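You operate a simulated robot arm through the tools that you are given. There is no shell and no other tool. Be economical: measure what you need, move in short steps, check, and stop when the job is done.

You run a simulated robot arm. Do the job below in one go: nothing can be reset, and whatever is moved stays where it is left.

JOB
Read vial 62 and stand it in the rack the display names.
Fine: switch the reader on; its lid ends shut. Set down upright: what you pick out.

It is judged by the outcome, as a careful person would: the job done as asked, and still so three seconds after it is handed in. It fails if anything else is knocked over, pushed out of place, dropped, spilled or broken. A push-on lid holds only when it is set on centred and level and pressed home; a screw cap is set on level and turned clockwise until tight.

ROBOT AND FRAMES
A 7-joint arm with a two-finger gripper, on a carriage that runs on a rail from [-60.3, 0.3] to [177.7, -0.8] (x, y) and turns from -109 to 223 degrees about z. Base frame: it is fixed where the carriage stands at the start and does not move with it; the origin is on the floor, on the carriage's upright axis, x ahead of it, y to its left, z up. Readings come in cm, degrees, newtons and seconds.
Its first joint turns from -149.0 to 149.0 degrees. Places, roughly: filter knob [110, 90, 100]; green read button [110, 50, 90]; green reader switch [90, 50, 90]; reader display [100, 50, 90]; reader lid [100, 80, 110]; vial [125, 50, 100]; well of the reader [100, 70, 100]; zero vial [125, 75, 100]. Payload 2.45 kg.
The tool frame sits at the grasp point between the pads (the TCP): z along the fingers, y along the line on which they close. The tips reach 2.6 cm beyond it. Largest opening 9.6 cm; the body of the gripper starts 6.9 cm behind the TCP.
Orientation is told as [roll, pitch, yaw] about the base's x, y, z axes, in that order, counted from this pose: with the fingers straight down and closing along the base's y, the tool's x points along the base's -x, its y along +y and its z along -z.

CONTROLS
- The arm moves only by the tool servo_tool. Its arguments are lists of equal length, an entry for each row: "jaw": the finger opening in cm, from 0 to 9.6; "linear": the shift along the base's x, y, z in units of 40 mm (1.0 is 40 mm), a list of three; "angular": the turn, a rotation vector about the base's x, y, z in units of 4 degrees (1.0 is 4 degrees), a list of three. In form: {"jaw": [jaw, ...], "linear": [[x, y, z], ...], "angular": [[ax, ay, az], ...]}. A call has 1 to 10 rows; each row shifts and turns the commanded pose from where the row before left it. A call with a number of a shift or a turn outside -1 to 1 is refused whole. Rows are played at 5 a second. More than 5 cm and 8.6 degrees between two rows, or a gripper value outside its range, and nothing of the call is played. Where a pose cannot be reached the arm comes as near as it can. A force on the tool above 90 N (or 10 N above the force at the start of the call, whichever is more), or a blocked arm, ends the call early, and 0.2 s more pass. Each finger halts on what it meets, pressing with about 41 N; the grip force reading is that of the motor and also rises with nothing between the fingers. The clock runs only during rows and for 0.2 s after the last one: add rows that do not move to give the fingers time. The reply holds the time, the measured pose of the TCP, the force on the tool along the base axes, the opening and the grip force, in the units named above and with some noise, with the torque about the TCP (base axes, N m) and any sound that the robot's microphone picked up.
- Cameras (640 x 400 px; columns grow to the right, rows downward): "scene" is now at [3.99, 20.26, 159.85]; the picture's right is [0.34, -0.94, 0.00], its down [-0.42, -0.15, -0.89] and it looks along [0.84, 0.30, -0.45] (base axes); focal length 271 px, centre (320, 200). "wrist" rides on the gripper at [8.2, 0.3, -9.8] in the tool frame; the picture's right is [-0.04, 1.00, 0.00], its down [-0.73, -0.03, -0.68] and it looks along [-0.68, -0.03, 0.73] (tool axes); focal length 256 px, centre (320, 200). There is no depth. A picture from a camera that has moved, and an enlarged one, comes with that camera's place and axes in the base frame and with its lens.
- camera(camera): a new picture of that camera. It takes no simulated time.
- lift_body(by): slides the trunk up (or, below 0, down) by that many cm; the arm and the scene camera ride with it, the base frame stays. It gives what a move gives, with no picture.
- base_move(legs): drives the robot by 1 to 6 legs, each [ahead, left, turn to the left] in cm, cm and degrees, along the robot's own axes; the way and the turn of a leg run together, so that a leg with both is an arc; at most 150 cm and 180 degrees a leg. The arm and the cameras ride along, it lands a little off, and it stops where it bumps. It keeps to its track: a leg is cut to what the track allows. It gives what a move gives.
- turn_head(pan, tilt): turns the head with the scene camera to pan (to the left, within 155 degrees either way) and tilt (down, from -29 to 69), counted from straight ahead of the robot. It gives what a move gives.
- enlarge(camera, box): a new picture of the part [left, top, right, bottom] of that camera's present view, enlarged. It takes no simulated time.
- finish_job(): hands the job in; it is judged then, once.

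Go step by step. Nothing tells you exact positions but the pictures and the camera data: compare them with the known pose of the tool, close in by small moves and look again before you grip or let go. The budget is 120 turns and 90 pictures, counting those below and the enlarged ones. Unless the task says otherwise, let go and move clear before handing in.

The tools are called after "Request:" as a command line: name --argument value ..., lists and objects as JSON in quotes. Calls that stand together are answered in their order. servo_tool: Moves the arm, as the interface text tells. Its arguments: {"type":"object","properties":{"jaw":{"type":"array","items":{"type":"number"}},"linear":{"type":"array","items":{"type":"array","items":{"type":"number"}}},"angular":{"type":"array","items":{"type":"array","items":{"type":"number"}}}},"required":["jaw","linear","angular"]} The other tools are called the same way: lift_body (by) slides the trunk up or down; base_move (legs) drives the base; turn_head (pan, tilt) turns the head that bears the scene camera; camera (camera) takes a picture; enlarge (camera, box) takes an enlarged picture of a part of a camera's view; finish_job () hands the job in.

At the start:

```text
clock: 0.0
eef_pos: [89.34, 18.51, 125.34]
tool_rot: [0.1, 0.0, -0.1]
contact_force: [0.0, 0.7, 0.1]
wrist_torque: [-0.03, -0.03, -0.02]
opening: 9.58
grip_force: 0.0
trunk travel left (down, up): [-57.5, 13.5]
robot x, y, heading: [0.16, -0.29, -0.1]
head pan, tilt: [19.7, 26.7]
```

scene: 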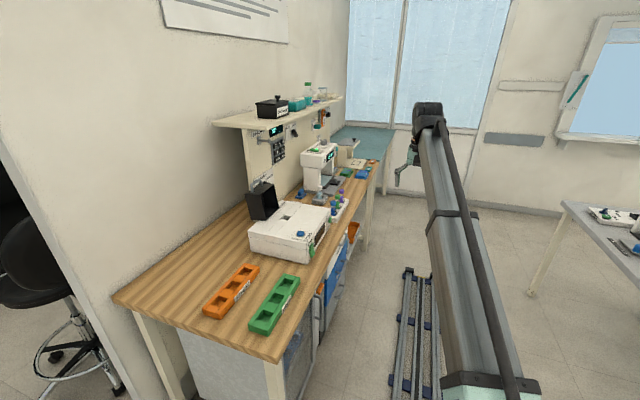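
wrist: 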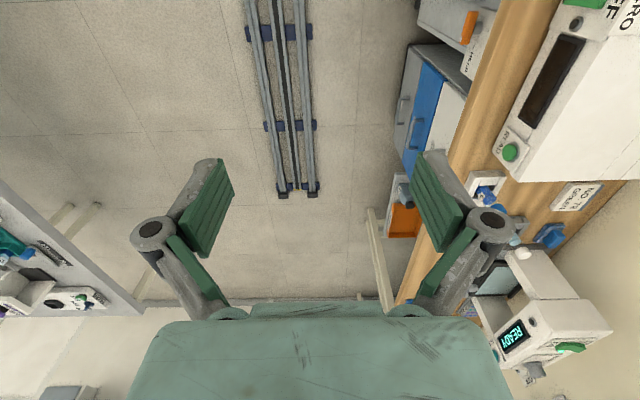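

I see the bench to the left with the reader, two racks (orange, green), and vials beyond the reader. I'll look closer first.

Request:
enlarge --camera "scene" --box '[200, 160, 390, 340]'

Request:
enlarge --camera "scene" --box '[240, 80, 400, 220]'

```text
2.22 times, centred on (295, 250) of scene
camera zoom: at [3.99, 20.26, 159.85], right [0.34, -0.94, 0.0], down [-0.42, -0.15, -0.89], along [0.84, 0.3, -0.45], focal length 603 px, centre (376, 89)
```

zoom: 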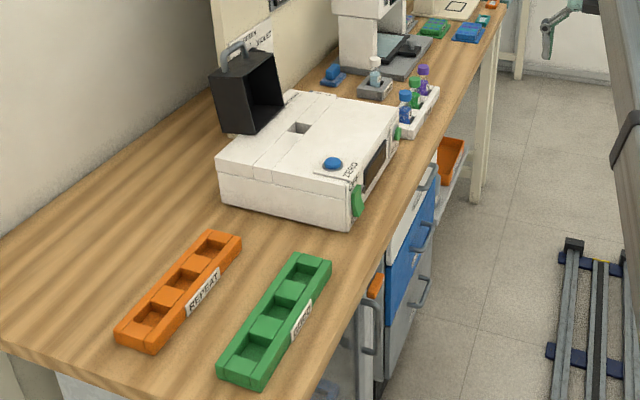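

```text
2.86 times, centred on (320, 150) of scene
camera zoom: at [3.99, 20.26, 159.85], right [0.34, -0.94, 0.0], down [-0.42, -0.15, -0.89], along [0.84, 0.3, -0.45], focal length 776 px, centre (320, 343)
```

zoom: 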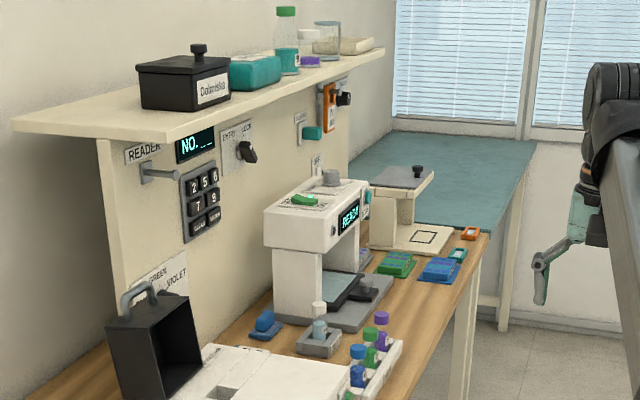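

Next I retract the arm to keep clear of the shelf before driving.

Request:
servo_tool --jaw '[9.5, 9.5, 9.5, 9.5, 9.5, 9.5, 9.5, 9.5]' --linear '[[-1, -0.3, 0.3], [-1, -0.5, 0.3], [-1, -0.5, 0.3], [-1, -0.5, 0.3], [-1, -0.5, 0], [-1, -0.5, 0], [-1, -0.5, 0], [-0.5, -0.5, 0]]' --angular '[[0, 0, 0], [0, 0, 0], [0, 0, 0], [0, 0, 0], [0, 0, 0], [0, 0, 0], [0, 0, 0], [0, 0, 0]]'

Request:
base_move --legs '[[60, 0, 0]]'

Request:
turn_head --pan 60 --tilt 30

Request:
camera --camera "scene"

```text
clock: 1.8
eef_pos: [67.04, 4.32, 115.39]
tool_rot: [0.0, -0.5, 0.0]
contact_force: [0.3, 0.1, -0.2]
wrist_torque: [0.0, 0.01, 0.0]
opening: 9.49
grip_force: 0.1
out of reach, approached as far as the arm can: row 1, 2, 3, 4, 5, 6, 7, 8
trunk travel left (down, up): [-57.5, 13.5]
robot x, y, heading: [-0.42, -0.29, 0.1]
head pan, tilt: [19.7, 26.7]
```

```text
clock: 5.2
eef_pos: [126.64, 4.17, 115.29]
tool_rot: [0.0, -0.7, 0.2]
contact_force: [-0.6, 0.9, 0.8]
wrist_torque: [0.03, -0.02, -0.01]
opening: 9.51
grip_force: 0.0
trunk travel left (down, up): [-57.5, 13.5]
robot x, y, heading: [59.45, -0.56, 0.1]
head pan, tilt: [19.7, 26.7]
```

```text
clock: 6.2
eef_pos: [126.69, 4.33, 115.28]
tool_rot: [0.0, -0.5, 0.1]
contact_force: [0.3, -0.4, -0.6]
wrist_torque: [0.0, 0.01, -0.01]
opening: 9.48
grip_force: 0.0
trunk travel left (down, up): [-57.5, 13.5]
robot x, y, heading: [59.44, 0.12, 0.2]
head pan, tilt: [60.0, 30.0]
```

```text
85 pictures are left
camera scene: at [59.32, 24.73, 159.32], right [0.87, -0.5, 0.0], down [-0.25, -0.43, -0.87], along [0.43, 0.75, -0.5], focal length 271 px, centre (320, 200)
```

scene: 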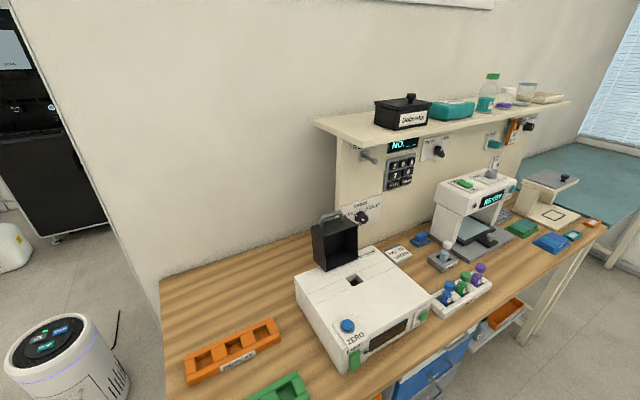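

I see the reader and vials; I'll get closer for the labels.

Request:
base_move --legs '[[33, 0, 0]]'

Request:
turn_head --pan 75 --tilt 40

Request:
camera --camera "scene"

Request:
enlarge --camera "scene" --box '[260, 160, 420, 260]'

Request:
enlarge --camera "scene" --box '[180, 200, 340, 300]'

```text
clock: 8.4
eef_pos: [159.66, 3.88, 115.2]
tool_rot: [0.0, -0.6, 0.0]
contact_force: [0.4, 0.0, 0.2]
wrist_torque: [0.0, 0.05, -0.04]
opening: 9.52
grip_force: 0.1
trunk travel left (down, up): [-57.5, 13.5]
robot x, y, heading: [92.91, -0.32, 0.1]
head pan, tilt: [60.0, 30.0]
```

```text
clock: 9.2
eef_pos: [159.65, 3.91, 115.23]
tool_rot: [0.1, -0.6, 0.0]
contact_force: [-0.2, -0.1, -0.5]
wrist_torque: [-0.02, 0.01, 0.0]
opening: 9.5
grip_force: 0.0
trunk travel left (down, up): [-57.5, 13.5]
robot x, y, heading: [92.33, -0.23, -0.0]
head pan, tilt: [75.0, 40.0]
```

```text
84 pictures are left
camera scene: at [90.12, 24.96, 157.79], right [0.97, -0.26, 0.0], down [-0.17, -0.62, -0.77], along [0.2, 0.74, -0.64], focal length 271 px, centre (320, 200)
```

scene: 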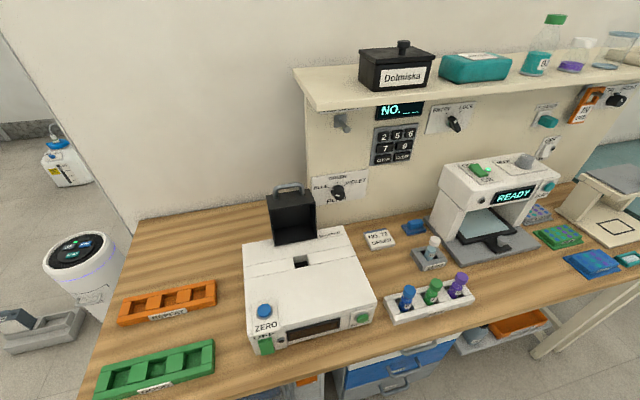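

```text
4.00 times, centred on (340, 210) of scene
camera zoom: at [90.12, 24.96, 157.79], right [0.97, -0.26, 0.0], down [-0.17, -0.62, -0.77], along [0.2, 0.74, -0.64], focal length 1086 px, centre (240, 160)
```

zoom: 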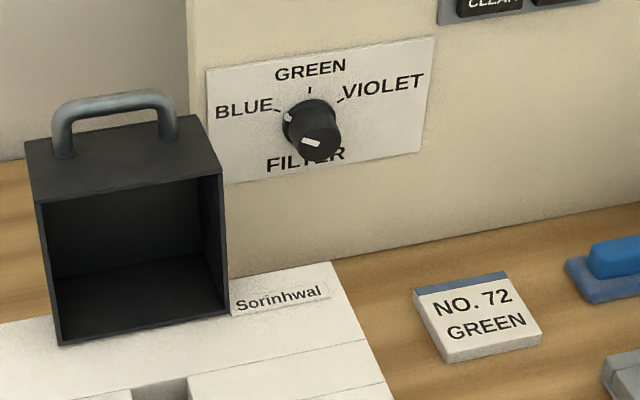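

```text
4.00 times, centred on (260, 250) of scene
camera zoom: at [90.12, 24.96, 157.79], right [0.97, -0.26, 0.0], down [-0.17, -0.62, -0.77], along [0.2, 0.74, -0.64], focal length 1086 px, centre (560, 0)
```

zoom: 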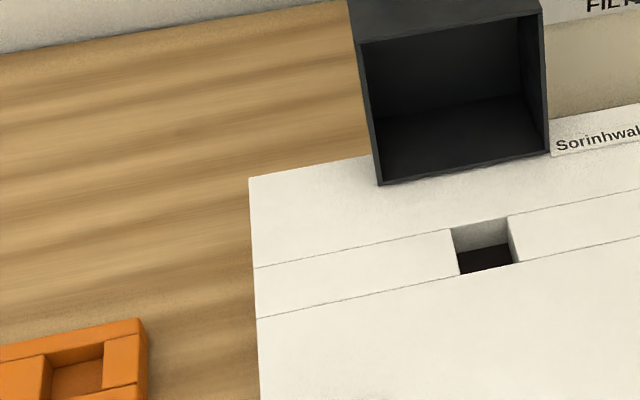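

Request:
enlarge --camera "scene" --box '[320, 90, 480, 190]'

Request:
enlarge --camera "scene" --box '[370, 220, 530, 320]'

Request:
enlarge --camera "scene" --box '[230, 280, 390, 380]'

Request:
enlarge --camera "scene" --box '[440, 80, 640, 205]'

```text
4.00 times, centred on (400, 140) of scene
camera zoom: at [90.12, 24.96, 157.79], right [0.97, -0.26, 0.0], down [-0.17, -0.62, -0.77], along [0.2, 0.74, -0.64], focal length 1086 px, centre (0, 440)
```

zoom: 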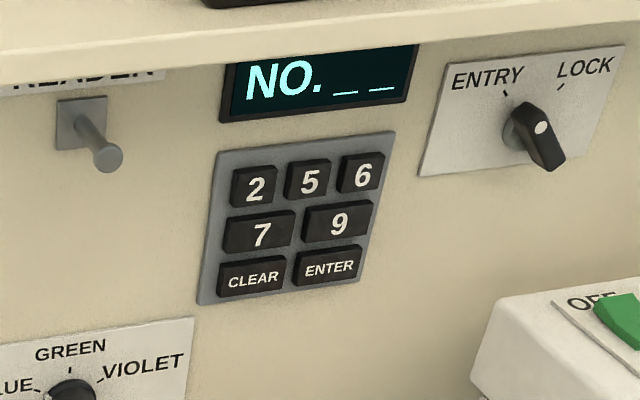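

```text
4.00 times, centred on (450, 270) of scene
camera zoom: at [90.12, 24.96, 157.79], right [0.97, -0.26, 0.0], down [-0.17, -0.62, -0.77], along [0.2, 0.74, -0.64], focal length 1086 px, centre (-200, -80)
```

zoom: 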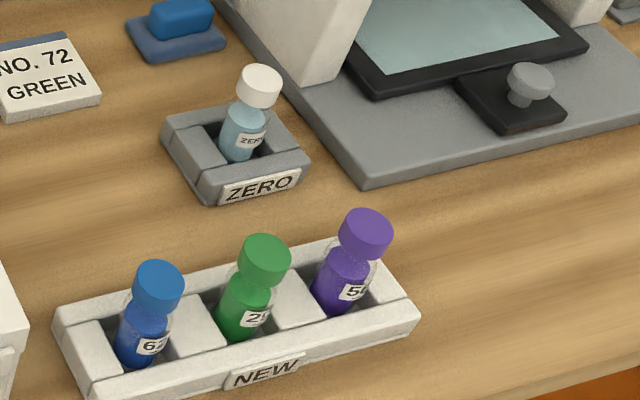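

```text
4.00 times, centred on (310, 330) of scene
camera zoom: at [90.12, 24.96, 157.79], right [0.97, -0.26, 0.0], down [-0.17, -0.62, -0.77], along [0.2, 0.74, -0.64], focal length 1086 px, centre (360, -320)
```

zoom: 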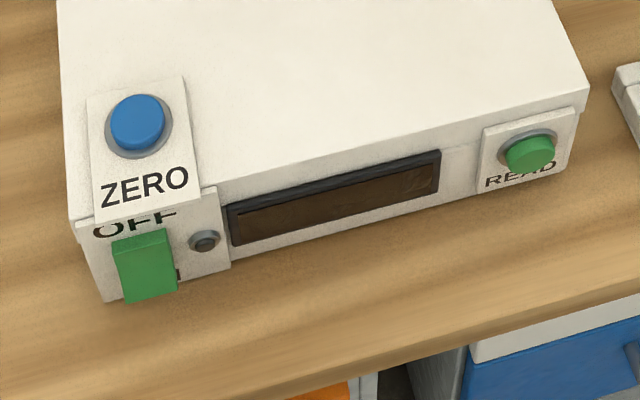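

```text
3.20 times, centred on (540, 142) of scene
camera zoom: at [90.12, 24.96, 157.79], right [0.97, -0.26, 0.0], down [-0.17, -0.62, -0.77], along [0.2, 0.74, -0.64], focal length 869 px, centre (-384, 384)
```

zoom: 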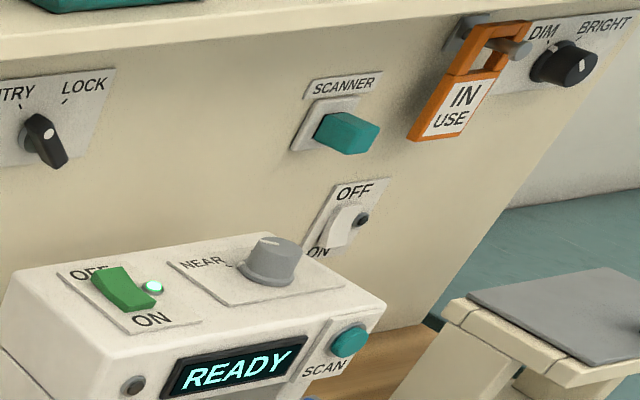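

Vial 62 looks like the blue-capped one, cap near [120, 55, 98]. I'll park at x≈105 and turn to face the bench.

Request:
base_move --legs '[[12.5, 0, 0], [0, 0, 60]]'

Request:
turn_head --pan 30 --tilt 45

Request:
camera --camera "scene"

```text
clock: 13.1
eef_pos: [134.65, 59.97, 115.38]
tool_rot: [-0.1, -0.7, 60.3]
contact_force: [0.0, -0.3, -0.9]
wrist_torque: [0.04, 0.01, 0.0]
opening: 9.51
grip_force: 0.1
trunk travel left (down, up): [-57.5, 13.5]
robot x, y, heading: [105.24, -0.45, 60.4]
head pan, tilt: [75.0, 40.0]
```

```text
clock: 14.2
eef_pos: [134.63, 59.97, 115.36]
tool_rot: [0.1, -0.6, 60.4]
contact_force: [0.0, -0.8, -1.1]
wrist_torque: [0.04, 0.04, 0.01]
opening: 9.47
grip_force: 0.0
trunk travel left (down, up): [-57.5, 13.5]
robot x, y, heading: [104.98, -0.48, 60.4]
head pan, tilt: [30.0, 45.0]
```

```text
77 pictures are left
camera scene: at [88.0, 12.31, 157.06], right [1.0, 0.01, 0.0], down [0.01, -0.71, -0.71], along [-0.01, 0.71, -0.71], focal length 271 px, centre (320, 200)
```

scene: 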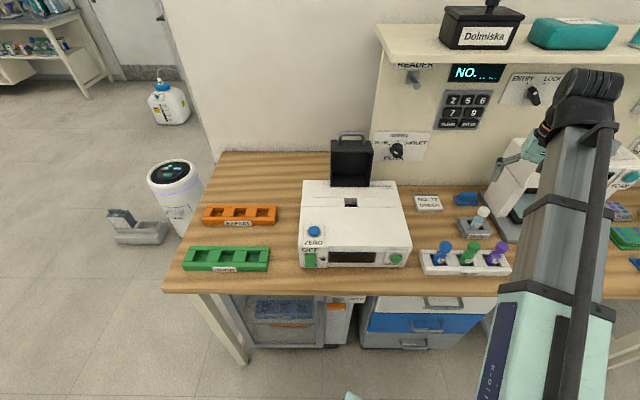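

Request:
enlarge --camera "scene" --box '[400, 190, 520, 290]'

Request:
enlarge --camera "scene" --box '[170, 190, 290, 290]'

Request:
enlarge --camera "scene" --box '[290, 120, 440, 280]'

```text
4.00 times, centred on (460, 240) of scene
camera zoom: at [88.0, 12.31, 157.06], right [1.0, 0.01, 0.0], down [0.01, -0.71, -0.71], along [-0.01, 0.71, -0.71], focal length 1086 px, centre (-240, 40)
```

zoom: 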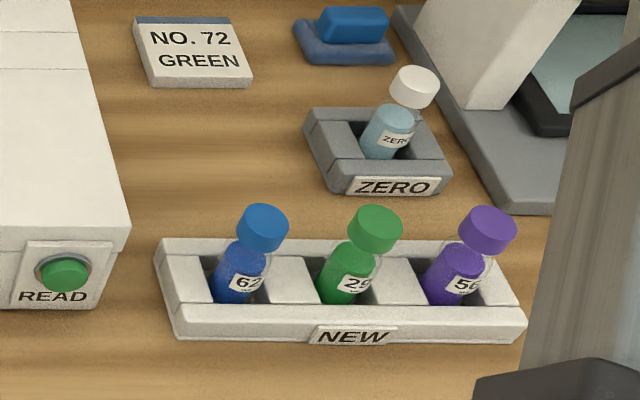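

```text
4.00 times, centred on (230, 240) of scene
camera zoom: at [88.0, 12.31, 157.06], right [1.0, 0.01, 0.0], down [0.01, -0.71, -0.71], along [-0.01, 0.71, -0.71], focal length 1086 px, centre (680, 40)
```

zoom: 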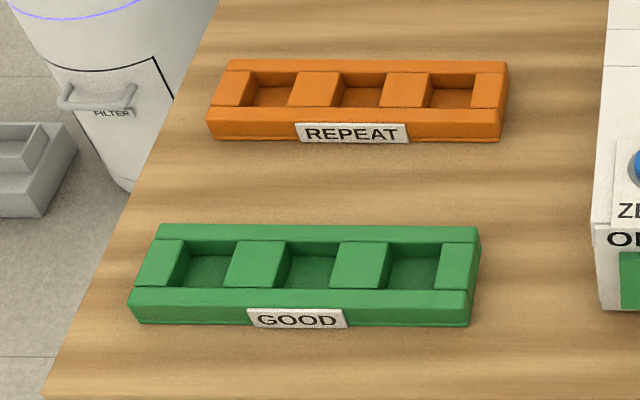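

```text
2.50 times, centred on (365, 200) of scene
camera zoom: at [88.0, 12.31, 157.06], right [1.0, 0.01, 0.0], down [0.01, -0.71, -0.71], along [-0.01, 0.71, -0.71], focal length 679 px, centre (208, 200)
```

zoom: 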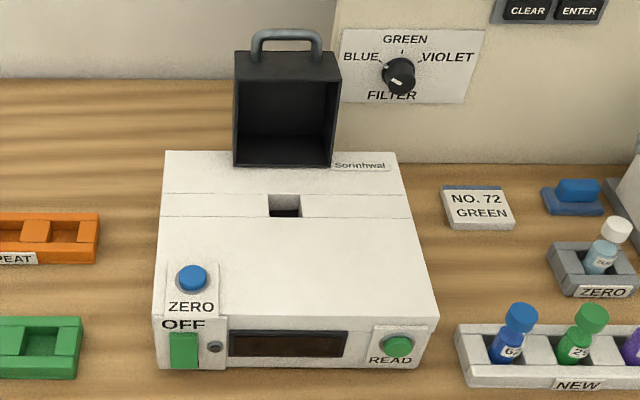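

Vial 62 is the blue one, 29 green, 56 violet; racks are REPEAT and GOOD. The reader is off. I'll shift along the rail to x≈75 for a better reach to the reader's front.

Request:
base_move --legs '[[-15, 26, 0]]'

Request:
turn_head --pan 5 --tilt 38

Request:
camera --camera "scene"

Request:
camera --camera "wrist"

```text
clock: 16.3
eef_pos: [104.82, 59.92, 115.25]
tool_rot: [0.0, -0.6, 60.2]
contact_force: [0.5, -0.7, 0.7]
wrist_torque: [0.0, -0.02, 0.0]
opening: 9.48
grip_force: 0.1
trunk travel left (down, up): [-57.5, 13.5]
robot x, y, heading: [75.72, -0.5, 60.1]
head pan, tilt: [30.0, 45.0]
```

```text
clock: 17.2
eef_pos: [104.95, 59.95, 115.27]
tool_rot: [0.0, -0.6, 60.3]
contact_force: [0.2, 1.0, 0.3]
wrist_torque: [-0.02, -0.06, 0.01]
opening: 9.48
grip_force: 0.1
trunk travel left (down, up): [-57.5, 13.5]
robot x, y, heading: [75.53, -0.26, 60.4]
head pan, tilt: [5.0, 38.0]
```

```text
73 pictures are left
camera scene: at [61.87, 12.2, 158.08], right [0.91, -0.42, 0.0], down [-0.26, -0.56, -0.79], along [0.33, 0.72, -0.62], focal length 271 px, centre (320, 200)
```

scene: 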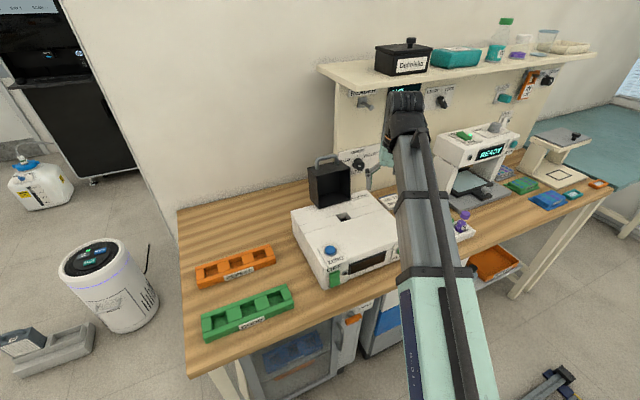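

```text
72 pictures are left
camera wrist: at [100.63, 52.88, 125.08], right [-0.85, 0.53, 0.0], down [0.39, 0.62, 0.69], along [0.36, 0.58, -0.73], focal length 256 px, centre (320, 200)
```

wrist: 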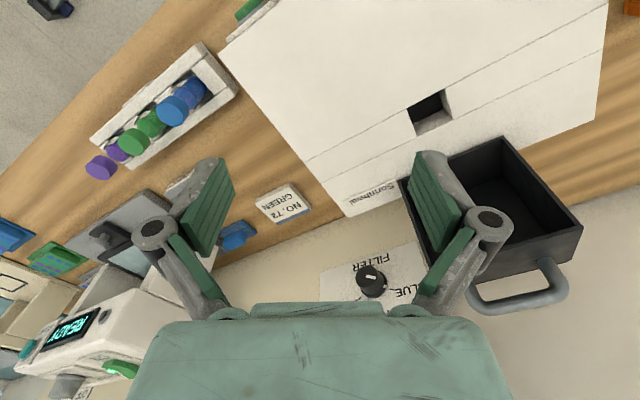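

The well is near [97, 67.5], reader top z≈101. I raise the trunk for close reach, turn the tool to face the bench, and move in front of the reader.

Request:
lift_body --by 10

Request:
servo_tool --jaw '[9, 8, 6, 4, 2, 1, 0, 0, 0, 0]' --linear '[[0, -0.2, -0.5], [0, -0.2, -0.5], [0, -0.2, -0.5], [0, -0.2, -0.5], [-0.3, -0.2, -0.5], [-0.5, -0.2, -0.3], [-0.5, -0.2, -0.1], [-0.5, -0.3, 0], [-0.5, -0.3, 0], [-0.5, -0.3, 0]]' --angular '[[0, 0, 0.8], [0, 0, 0.8], [0, 0, 0.8], [0, 0, 0.8], [0, 0, 0.8], [0, 0, 0.8], [0, 0, 0.8], [0, 0, 0.8], [0, 0, 0.8], [0, 0, 0.3]]'

Request:
camera --camera "wrist"

```text
clock: 18.5
eef_pos: [105.02, 60.07, 125.28]
tool_rot: [0.1, -0.6, 60.2]
contact_force: [0.5, -0.3, 0.1]
wrist_torque: [-0.02, 0.03, -0.04]
opening: 9.52
grip_force: 0.0
trunk travel left (down, up): [-67.5, 3.5]
robot x, y, heading: [75.53, -0.44, 60.1]
head pan, tilt: [5.0, 38.0]
```

```text
clock: 20.7
eef_pos: [93.71, 50.78, 113.65]
tool_rot: [0.0, -0.5, 90.3]
contact_force: [0.4, -0.7, -1.0]
wrist_torque: [0.02, -0.01, 0.0]
opening: 0.0
grip_force: 28.1
trunk travel left (down, up): [-67.5, 3.5]
robot x, y, heading: [75.39, -0.39, 60.6]
head pan, tilt: [5.0, 38.0]
```

```text
71 pictures are left
camera wrist: at [93.46, 42.4, 123.41], right [-1.0, 0.04, 0.0], down [0.03, 0.73, 0.69], along [0.02, 0.69, -0.73], focal length 256 px, centre (320, 200)
```

wrist: 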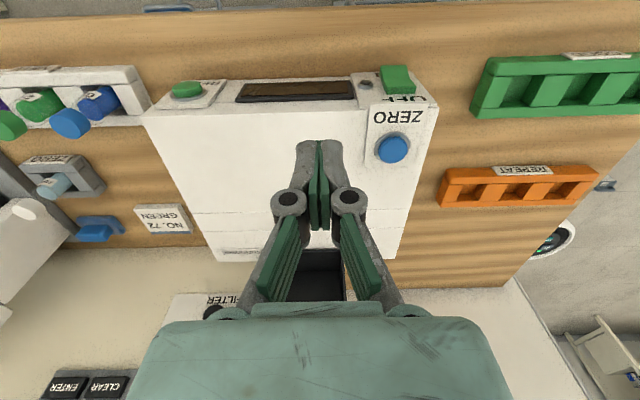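

Switch at about [84.8, 52.8, 93.5], READ at [108.5, 52.7, 94]. I shift the base a bit left for more reach room and then lower in front of the switch.

Request:
base_move --legs '[[-8.6, 15.2, 0]]'

Request:
servo_tool --jaw '[0, 0, 0, 0, 0, 0]' --linear '[[0.6, -0.5, -0.6], [0.6, -0.5, -0.6], [0.5, -0.5, -0.6], [0.4, 0, -0.6], [0, 0, -0.6], [0, 0, 0]]' --angular '[[0, 0, 0], [0, 0, 0], [0, 0, 0], [0, 0, 0], [0, 0, 0], [0, 0, 0]]'

Request:
camera --camera "wrist"

```text
clock: 22.2
eef_pos: [76.3, 50.92, 113.64]
tool_rot: [0.0, -0.6, 90.3]
contact_force: [0.2, 0.4, -0.2]
wrist_torque: [0.03, 0.0, 0.02]
opening: 0.0
grip_force: 28.7
trunk travel left (down, up): [-67.5, 3.5]
robot x, y, heading: [58.52, -0.07, 60.7]
head pan, tilt: [5.0, 38.0]
```

```text
clock: 23.6
eef_pos: [84.63, 44.93, 101.52]
tool_rot: [0.0, -0.6, 90.4]
contact_force: [0.3, 0.1, -0.6]
wrist_torque: [-0.01, -0.03, 0.02]
opening: 0.01
grip_force: 28.5
trunk travel left (down, up): [-67.5, 3.5]
robot x, y, heading: [58.0, -0.26, 60.5]
head pan, tilt: [5.0, 38.0]
```

```text
70 pictures are left
camera wrist: at [84.42, 36.58, 111.34], right [-1.0, 0.03, 0.0], down [0.03, 0.73, 0.69], along [0.02, 0.69, -0.73], focal length 256 px, centre (320, 200)
```

wrist: 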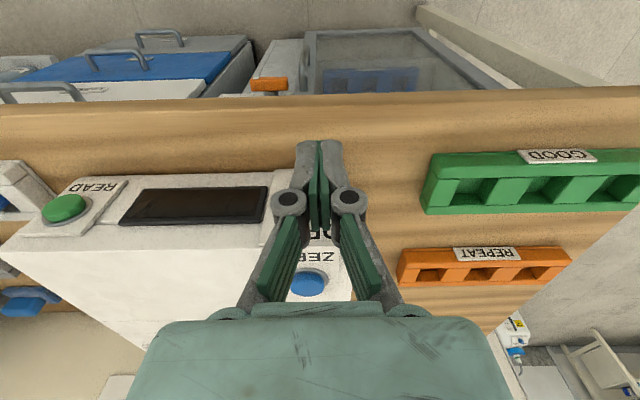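

Descending in front of the switch's lower (ON) end, then pushing gently toward +y.

Request:
servo_tool --jaw '[0, 0, 0, 0, 0, 0]' --linear '[[0, 0, -0.65], [0, 0, -0.65], [0, 0, -0.6], [0, 0.3, 0], [0, 0.3, 0], [0, 0, 0]]' --angular '[[0, 0, 0], [0, 0, 0], [0, 0, 0], [0, 0, 0], [0, 0, 0], [0, 0, 0]]'

Request:
enlarge --camera "scene" --box '[240, 180, 440, 305]'

```text
clock: 25.0
eef_pos: [84.59, 47.36, 93.99]
tool_rot: [-0.1, -0.5, 90.3]
contact_force: [0.1, -0.2, -0.1]
wrist_torque: [0.01, 0.03, 0.03]
opening: 0.01
grip_force: 28.7
trunk travel left (down, up): [-67.5, 3.5]
robot x, y, heading: [58.15, -0.26, 60.4]
head pan, tilt: [5.0, 38.0]
```

```text
3.20 times, centred on (340, 242) of scene
camera zoom: at [44.44, 12.26, 168.08], right [0.91, -0.42, 0.0], down [-0.26, -0.56, -0.79], along [0.33, 0.72, -0.62], focal length 869 px, centre (256, 64)
```

zoom: 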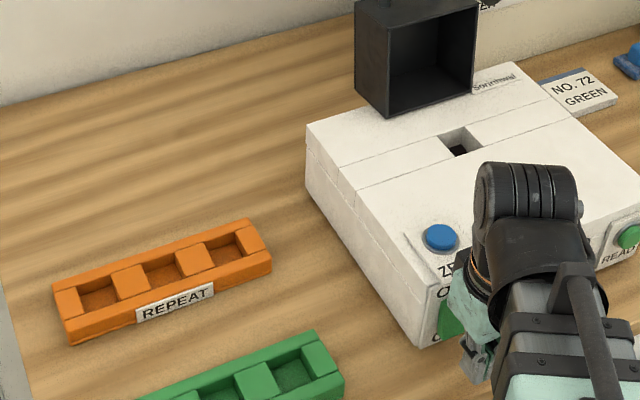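

Request:
servo_tool --jaw '[0, 0, 0, 0, 0, 0]' --linear '[[0, 0.15, 0], [0, 0.15, 0], [0, 0.15, 0], [0, 0.15, 0], [0, 0.1, 0], [0, 0, 0]]' --angular '[[0, 0, 0], [0, 0, 0], [0, 0, 0], [0, 0, 0], [0, 0, 0], [0, 0, 0]]'

```text
clock: 26.4
eef_pos: [84.79, 50.31, 94.09]
tool_rot: [0.0, -0.5, 90.4]
contact_force: [0.0, -0.1, -0.4]
wrist_torque: [0.02, 0.0, -0.01]
opening: 0.0
grip_force: 28.6
trunk travel left (down, up): [-67.5, 3.5]
robot x, y, heading: [58.14, -0.46, 60.2]
head pan, tilt: [5.0, 38.0]
```

Request:
servo_tool --jaw '[0, 0, 0, 0, 0, 0]' --linear '[[0, 0.1, 0], [0, 0.1, 0], [0, 0.1, 0], [0, 0.1, 0], [0, 0.1, 0], [0, 0, 0]]' --angular '[[0, 0, 0], [0, 0, 0], [0, 0, 0], [0, 0, 0], [0, 0, 0], [0, 0, 0]]'

Request:
enlarge --camera "scene" --box '[340, 220, 440, 282]'

```text
clock: 27.8
eef_pos: [84.68, 50.85, 94.15]
tool_rot: [0.2, 0.8, 90.2]
contact_force: [0.2, -82.0, -29.2]
wrist_torque: [-0.77, -0.59, -0.17]
opening: 0.59
grip_force: 28.8
trunk travel left (down, up): [-67.5, 3.5]
robot x, y, heading: [58.08, -0.4, 60.3]
head pan, tilt: [5.0, 38.0]
```

```text
6.40 times, centred on (390, 251) of scene
camera zoom: at [44.56, 11.52, 168.11], right [0.91, -0.42, 0.0], down [-0.26, -0.56, -0.79], along [0.33, 0.72, -0.61], focal length 1737 px, centre (-128, -126)
```

zoom: 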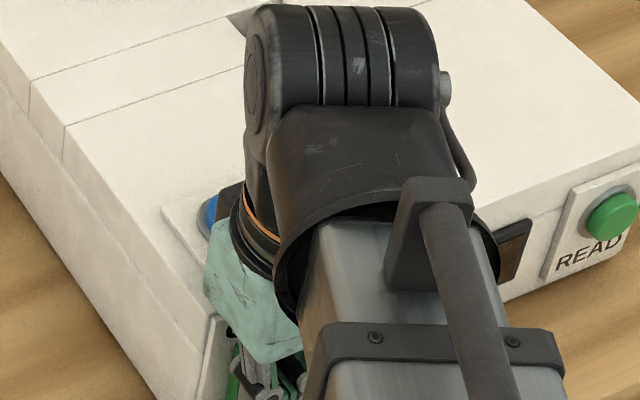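

Firm contact; I back off and look.

Request:
servo_tool --jaw '[0, 0, 0, 0, 0, 0]' --linear '[[0, -0.4, 0], [0, -0.7, 0], [0, -0.5, 0.7], [0, 0, 0.9], [0.6, 0, 0.9], [0.9, 0, 0.9]]' --angular '[[0, 0, 0], [0, 0, 0], [0, 0, 0], [0, 0, 0], [0, 0, 0], [0, 0, 0]]'

Request:
camera --camera "wrist"

```text
refused: row 6 steps farther than a row can; nothing moved
```

```text
67 pictures are left
camera wrist: at [84.43, 42.7, 104.1], right [-1.0, 0.04, 0.0], down [0.03, 0.74, 0.67], along [0.02, 0.67, -0.74], focal length 256 px, centre (320, 200)
```

wrist: 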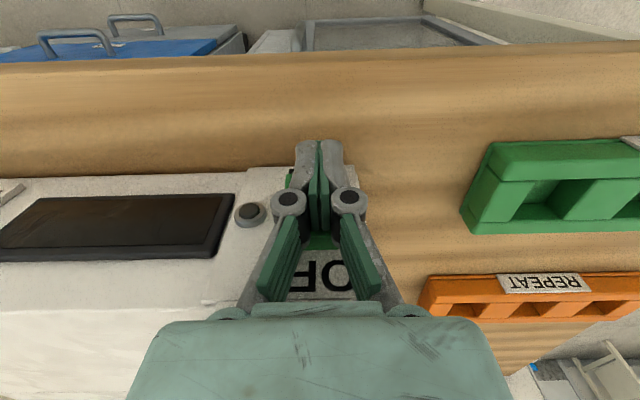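

Request:
servo_tool --jaw '[0, 0, 0, 0, 0, 0, 0]' --linear '[[0, -0.4, 0], [0, -0.7, 0], [0, -0.5, 0.7], [0, 0, 0.9], [0.6, 0, 0.8], [0.8, 0, 0.6], [0.6, 0, 0]]' --angular '[[0, 0, 0], [0, 0, 0], [0, 0, 0], [0, 0, 0], [0, 0, 0], [0, 0, 0], [0, 0, 0]]'

Request:
camera --camera "wrist"

```text
clock: 29.4
eef_pos: [92.73, 45.73, 105.9]
tool_rot: [0.1, -0.6, 90.3]
contact_force: [-0.5, -0.5, -0.7]
wrist_torque: [-0.02, -0.02, 0.0]
opening: 0.0
grip_force: 27.9
trunk travel left (down, up): [-67.5, 3.5]
robot x, y, heading: [58.0, -0.5, 60.1]
head pan, tilt: [5.0, 38.0]
```

```text
66 pictures are left
camera wrist: at [92.45, 37.35, 115.78], right [-1.0, 0.03, 0.0], down [0.03, 0.73, 0.69], along [0.02, 0.69, -0.73], focal length 256 px, centre (320, 200)
```

wrist: 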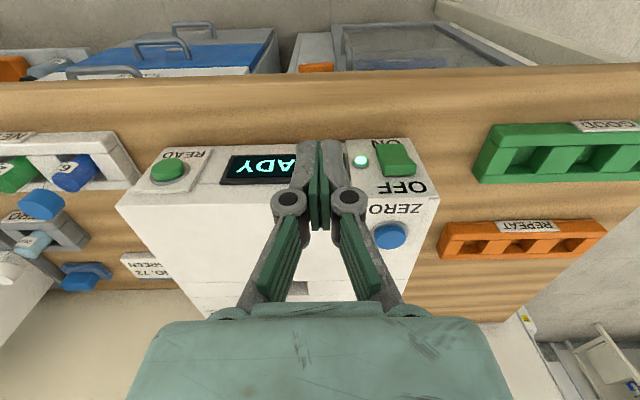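

The reader is on, showing what looks like READY. Now I look at the vials, note and filter knob from nearer.

Request:
servo_tool --jaw '[0, 0, 0, 0, 0, 0, 0, 0]' --linear '[[0.8, 0, 0.5], [0.8, 0, 0.5], [0.8, 0, 0.5], [0.8, 0, 0], [0.8, 0, 0], [0.8, 0, 0], [0.8, 0, 0], [0, 0, 0]]' --angular '[[0, 0, 0], [0, 0, 0], [0, 0, 0], [0, 0, 0], [0, 0, 0], [0, 0, 0], [0, 0, 0], [0, 0, 0]]'

Request:
camera --camera "wrist"

Request:
camera --camera "scene"

```text
clock: 31.2
eef_pos: [115.03, 45.73, 112.02]
tool_rot: [-0.1, -0.6, 90.4]
contact_force: [-0.7, 0.4, -0.7]
wrist_torque: [0.01, 0.04, 0.01]
opening: 0.0
grip_force: 28.8
trunk travel left (down, up): [-67.5, 3.5]
robot x, y, heading: [58.0, -0.53, 60.3]
head pan, tilt: [5.0, 38.0]
```

```text
65 pictures are left
camera wrist: at [114.81, 37.36, 121.77], right [-1.0, 0.03, 0.0], down [0.03, 0.73, 0.69], along [0.02, 0.69, -0.73], focal length 256 px, centre (320, 200)
```

wrist: 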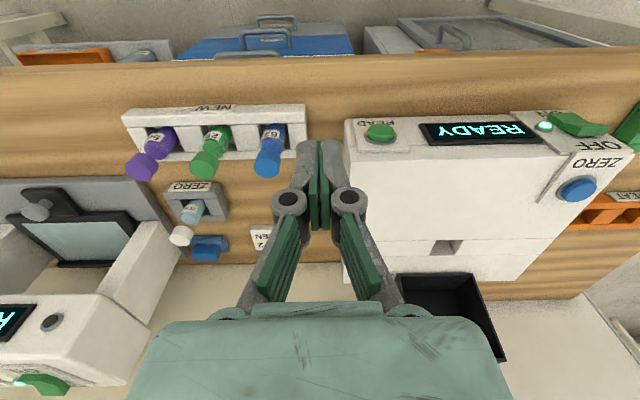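

```text
64 pictures are left
camera scene: at [44.45, 12.24, 168.08], right [0.91, -0.42, 0.0], down [-0.26, -0.56, -0.79], along [0.33, 0.72, -0.62], focal length 271 px, centre (320, 200)
```

scene: 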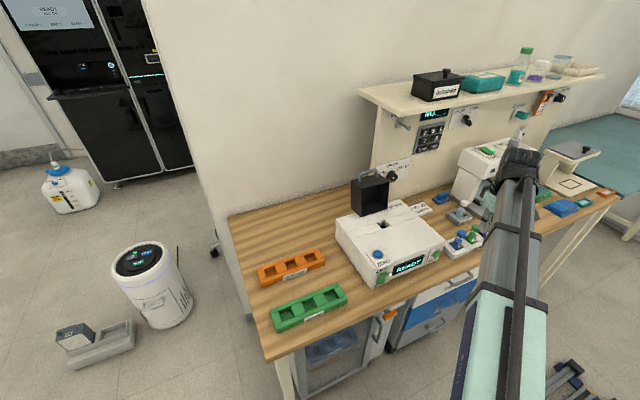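

Request:
enlarge --camera "wrist" --box '[120, 90, 280, 190]'

Request:
enlarge --camera "scene" --box '[340, 145, 440, 208]'

```text
4.00 times, centred on (200, 140) of wrist
camera zoom: at [114.81, 37.36, 121.77], right [-1.0, 0.03, 0.0], down [0.03, 0.73, 0.69], along [0.02, 0.69, -0.73], focal length 1024 px, centre (800, 440)
```

zoom: 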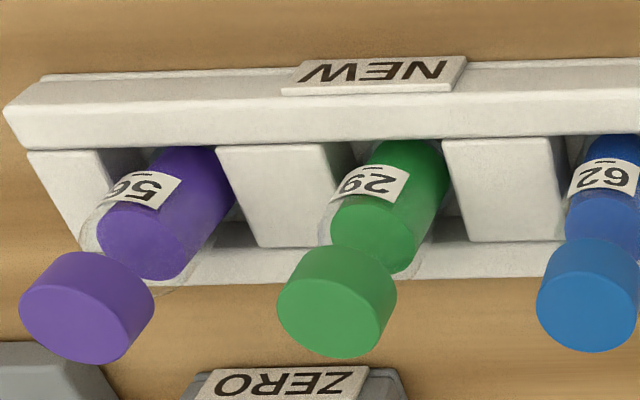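

```text
6.35 times, centred on (390, 176) of scene
camera zoom: at [44.45, 12.24, 168.08], right [0.91, -0.42, 0.0], down [-0.26, -0.56, -0.79], along [0.33, 0.72, -0.62], focal length 1723 px, centre (-124, 349)
```

zoom: 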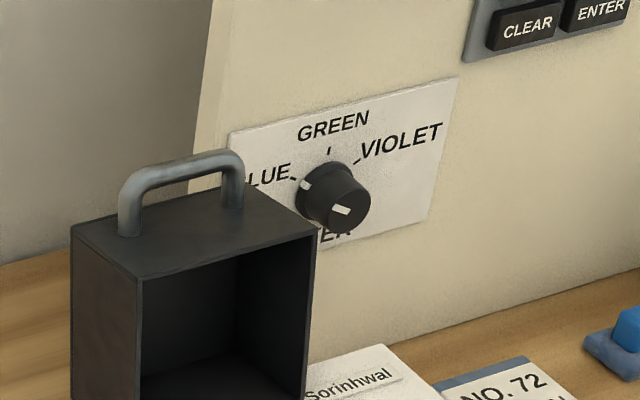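

Filter already points to BLUE, matching the blue vial, and the display says READY. Spacing of vials is ~7 cm, so I can keep the current yaw. I move over vial 62 with jaw partly open.

Request:
servo_tool --jaw '[1, 2, 3, 4, 5, 5, 5, 5]' --linear '[[0.4, 0.4, 0], [0.4, 0.4, 0], [0.4, 0.4, 0], [0.3, 0.4, 0], [0, 0.3, -0.3], [0, 0.2, -0.3], [0, 0, -0.4], [0, 0, 0]]' --angular '[[0, 0, 0], [0, 0, 0], [0, 0, 0], [0, 0, 0], [0, 0, 0], [0, 0, 0], [0, 0, 0], [0, 0, 0]]'

Request:
camera --camera "wrist"

Request:
enlarge --camera "scene" --box '[400, 190, 560, 290]'

```text
clock: 33.0
eef_pos: [121.15, 54.14, 108.06]
tool_rot: [-0.1, -0.6, 90.4]
contact_force: [0.3, 0.7, -0.4]
wrist_torque: [0.02, -0.01, 0.04]
opening: 4.98
grip_force: 0.0
trunk travel left (down, up): [-67.5, 3.5]
robot x, y, heading: [58.05, -0.16, 60.3]
head pan, tilt: [5.0, 38.0]
```

```text
61 pictures are left
camera wrist: at [120.85, 45.77, 117.81], right [-1.0, 0.03, 0.0], down [0.03, 0.73, 0.69], along [0.02, 0.69, -0.73], focal length 256 px, centre (320, 200)
```

wrist: 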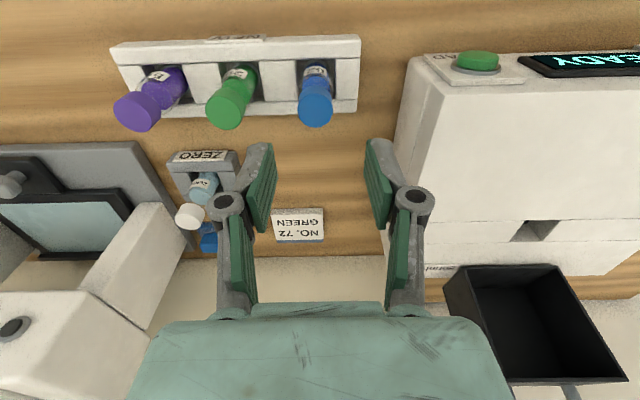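

```text
4.00 times, centred on (480, 240) of scene
camera zoom: at [44.45, 12.25, 168.08], right [0.91, -0.42, 0.0], down [-0.26, -0.56, -0.79], along [0.33, 0.72, -0.62], focal length 1086 px, centre (-320, 40)
```

zoom: 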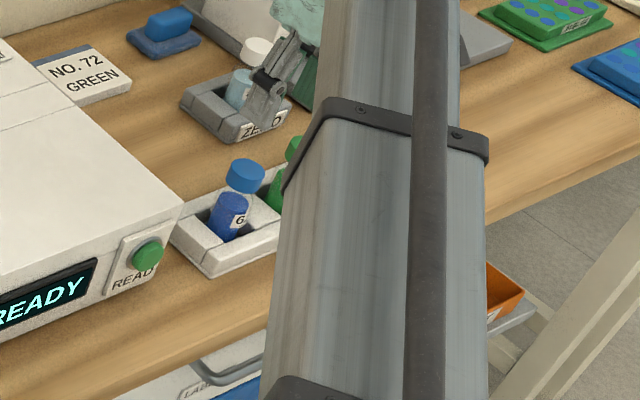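

Cap of vial 62 is at about [121.3, 54.5, 97.2]. Descending with open jaw, then a check before gripping.

Request:
servo_tool --jaw '[5, 5, 5, 5, 5]' --linear '[[0.03, 0.1, -0.6], [0, 0, -0.6], [0, 0, -0.65], [0, 0, -0.6], [0, 0, 0]]' --angular '[[0, 0, 0], [0, 0, 0], [0, 0, 0], [0, 0, 0], [0, 0, 0]]'

Request:
camera --camera "wrist"

```text
clock: 34.2
eef_pos: [121.14, 54.7, 98.23]
tool_rot: [0.0, -0.6, 90.3]
contact_force: [-0.5, 0.0, 0.0]
wrist_torque: [0.0, 0.01, -0.02]
opening: 5.01
grip_force: 0.0
trunk travel left (down, up): [-67.5, 3.5]
robot x, y, heading: [57.88, -0.27, 60.4]
head pan, tilt: [5.0, 38.0]
```

```text
59 pictures are left
camera wrist: at [121.02, 46.13, 108.03], right [-1.0, 0.03, 0.0], down [0.03, 0.73, 0.69], along [0.02, 0.69, -0.73], focal length 256 px, centre (320, 200)
```

wrist: 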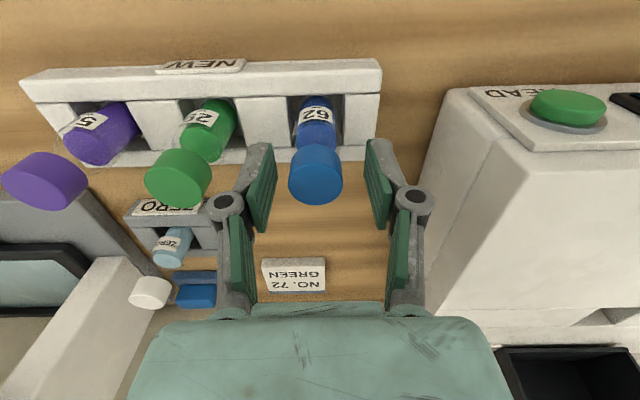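

Well aligned. Closing on the cap and lifting.

Request:
servo_tool --jaw '[4, 3, 2, 2, 2, 2]' --linear '[[0.05, 0, 0], [0, 0, 0], [0, 0, 0], [0, 0, 0], [0, 0, 0], [0, 0, 0]]' --angular '[[0, 0, 0], [0, 0, 0], [0, 0, 0], [0, 0, 0], [0, 0, 0], [0, 0, 0]]'

Request:
servo_tool --jaw '[2, 2, 2, 2, 2, 2, 2, 2]' --linear '[[0, 0, 0.3], [0, 0, 0.5], [0, 0, 0.6], [0, 0, 0.6], [0, 0, 0.6], [0, 0, 0.6], [0, 0, 0.5], [0, 0, 0]]' --angular '[[0, 0, 0], [0, 0, 0], [0, 0, 0], [0, 0, 0], [0, 0, 0], [0, 0, 0], [0, 0, 0], [0, 0, 0]]'

Request:
camera --camera "wrist"

```text
clock: 35.6
eef_pos: [121.4, 54.53, 98.28]
tool_rot: [0.0, -0.6, 90.3]
contact_force: [0.0, 0.0, -0.4]
wrist_torque: [-0.02, 0.0, 0.01]
opening: 2.71
grip_force: 40.7
trunk travel left (down, up): [-67.5, 3.5]
robot x, y, heading: [57.6, -0.33, 60.1]
head pan, tilt: [5.0, 38.0]
```

```text
clock: 37.4
eef_pos: [121.33, 54.71, 113.16]
tool_rot: [0.0, -0.6, 90.3]
contact_force: [0.6, -0.1, -0.3]
wrist_torque: [0.01, 0.01, 0.01]
opening: 2.71
grip_force: 40.7
trunk travel left (down, up): [-67.5, 3.5]
robot x, y, heading: [58.26, -0.36, 60.5]
head pan, tilt: [5.0, 38.0]
```

```text
58 pictures are left
camera wrist: at [121.1, 46.22, 122.9], right [-1.0, 0.03, 0.0], down [0.03, 0.73, 0.69], along [0.02, 0.69, -0.73], focal length 256 px, centre (320, 200)
```

wrist: 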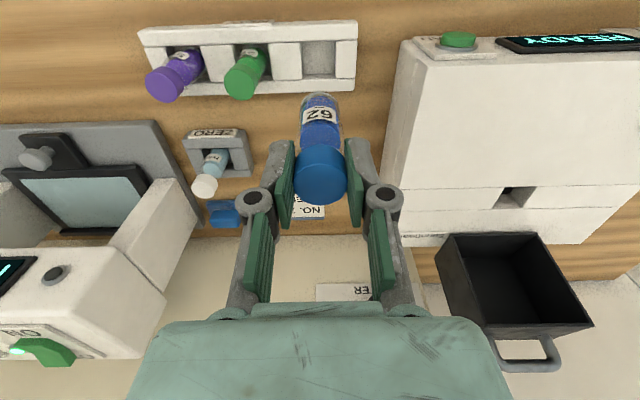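

Vial 62 is held. Moving toward the well to measure it closely.

Request:
servo_tool --jaw '[2, 2, 2, 2, 2, 2, 2, 2]' --linear '[[-0.8, 0, 0], [-0.8, 0, 0], [-0.8, 0, 0], [-0.8, 0, 0], [-0.8, 0.1, 0], [-0.8, 0.2, 0], [-0.9, 0.2, 0], [0, 0, 0]]' --angular '[[0, 0, 0], [0, 0, 0], [0, 0, 0], [0, 0, 0], [0, 0, 0], [0, 0, 0], [0, 0, 0], [0, 0, 0]]'

Request:
camera --camera "wrist"

Request:
enlarge --camera "scene" --box '[320, 150, 480, 250]'

```text
clock: 39.2
eef_pos: [98.56, 56.52, 113.14]
tool_rot: [-0.1, -0.6, 90.3]
contact_force: [0.2, 0.4, -0.9]
wrist_torque: [-0.01, 0.01, 0.0]
opening: 2.71
grip_force: 41.0
trunk travel left (down, up): [-67.5, 3.5]
robot x, y, heading: [57.99, -0.49, 60.3]
head pan, tilt: [5.0, 38.0]
```

```text
57 pictures are left
camera wrist: at [98.27, 48.12, 122.87], right [-1.0, 0.03, 0.0], down [0.03, 0.73, 0.69], along [0.02, 0.69, -0.73], focal length 256 px, centre (320, 200)
```

wrist: 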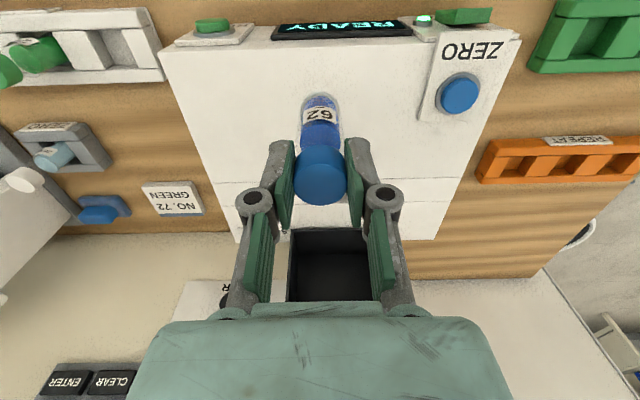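

```text
4.00 times, centred on (400, 200) of scene
camera zoom: at [44.43, 12.26, 168.08], right [0.91, -0.42, 0.0], down [-0.26, -0.56, -0.79], along [0.33, 0.72, -0.62], focal length 1086 px, centre (0, 200)
```

zoom: 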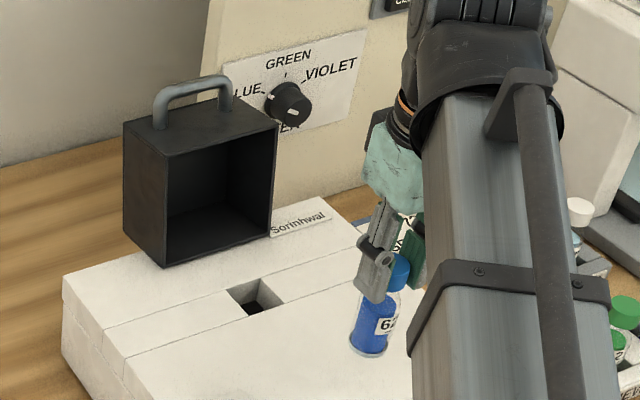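

The three views agree: well at [96.9, 69.8], top z≈98.4. I move above it and lower part way.

Request:
servo_tool --jaw '[2, 2, 2, 2, 2, 2, 2]' --linear '[[-0.1, 0.8, 0], [-0.1, 0.8, 0], [-0.1, 0.8, 0], [-0.1, 0.7, 0], [0, 0.2, -0.5], [0, 0, -0.5], [0, 0, 0]]' --angular '[[0, 0, 0], [0, 0, 0], [0, 0, 0], [0, 0, 0], [0, 0, 0], [0, 0, 0], [0, 0, 0]]'

Request:
camera --camera "wrist"

Request:
enlarge --camera "scene" --box '[335, 170, 435, 232]'

```text
clock: 40.8
eef_pos: [96.86, 69.79, 109.04]
tool_rot: [0.0, -0.7, 90.3]
contact_force: [-0.9, -0.2, -0.7]
wrist_torque: [0.02, 0.0, -0.01]
opening: 2.72
grip_force: 40.6
trunk travel left (down, up): [-67.5, 3.5]
robot x, y, heading: [57.96, -0.3, 60.2]
head pan, tilt: [5.0, 38.0]
```

```text
55 pictures are left
camera wrist: at [96.75, 61.34, 118.83], right [-1.0, 0.03, 0.0], down [0.03, 0.73, 0.69], along [0.02, 0.69, -0.73], focal length 256 px, centre (320, 200)
```

wrist: 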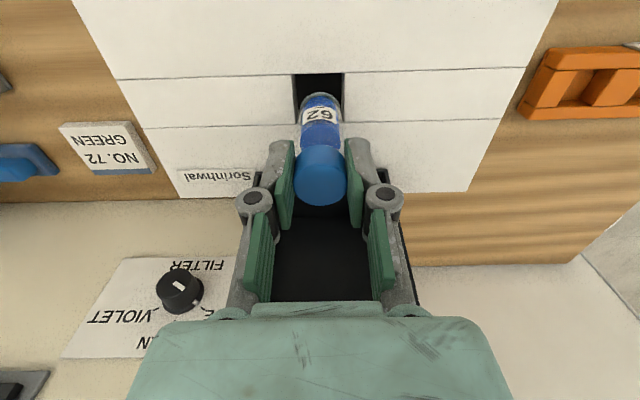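

```text
6.40 times, centred on (385, 201) of scene
camera zoom: at [44.45, 12.26, 168.08], right [0.91, -0.42, 0.0], down [-0.26, -0.56, -0.79], along [0.33, 0.72, -0.62], focal length 1737 px, centre (-96, 194)
```

zoom: 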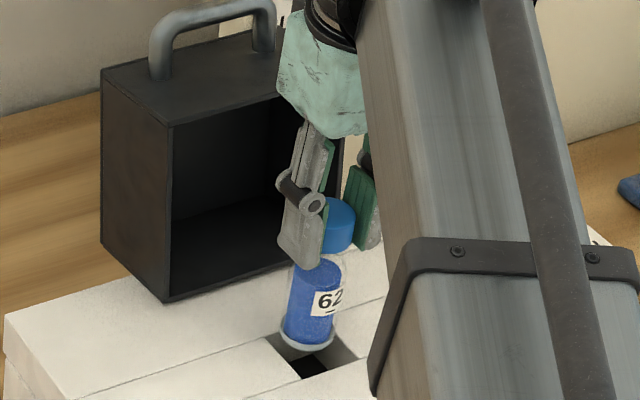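

Vial is centred over the well (hole centre [97.0, 69.8]). Lowering in stages.

Request:
servo_tool --jaw '[2, 2, 2, 2, 2, 2]' --linear '[[0, 0, -0.4], [0, 0, -0.4], [0, 0, -0.3], [0, 0, -0.2], [0, 0, -0.1], [0, 0, 0]]' --angular '[[0, 0, 0], [0, 0, 0], [0, 0, 0], [0, 0, 0], [0, 0, 0], [0, 0, 0]]'

Request:
servo_tool --jaw '[2, 2, 2, 2]' --linear '[[0, 0, -0.1], [0, 0, -0.1], [0, 0, -0.1], [0, 0, 0]]' --angular '[[0, 0, 0], [0, 0, 0], [0, 0, 0], [0, 0, 0]]'

Request:
camera --camera "wrist"

```text
clock: 41.4
eef_pos: [96.99, 69.2, 107.71]
tool_rot: [-0.6, -1.4, 90.1]
contact_force: [-4.9, -15.4, 52.8]
wrist_torque: [-0.07, 0.44, 0.11]
opening: 2.7
grip_force: 41.2
trunk travel left (down, up): [-67.5, 3.5]
robot x, y, heading: [58.23, -0.29, 60.1]
head pan, tilt: [5.0, 38.0]
stopped in row 3: the force on the tool passed its limit at 107 N (the readings are from after the stop); the commanded pose is now the measured one
```

```text
clock: 41.9
eef_pos: [96.92, 69.23, 107.83]
tool_rot: [-0.6, -1.8, 90.3]
contact_force: [-5.3, -13.0, 53.2]
wrist_torque: [0.11, 0.56, 0.16]
opening: 2.69
grip_force: 41.0
trunk travel left (down, up): [-67.5, 3.5]
robot x, y, heading: [58.07, -0.2, 60.2]
head pan, tilt: [5.0, 38.0]
stopped in row 2: the force on the tool passed its limit at 94 N (the readings are from after the stop); the commanded pose is now the measured one
```

```text
53 pictures are left
camera wrist: at [96.61, 60.65, 117.36], right [-1.0, 0.04, -0.01], down [0.02, 0.71, 0.7], along [0.03, 0.7, -0.71], focal length 256 px, centre (320, 200)
```

wrist: 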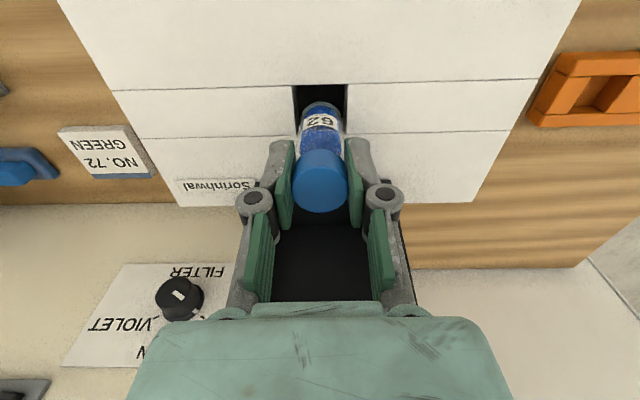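

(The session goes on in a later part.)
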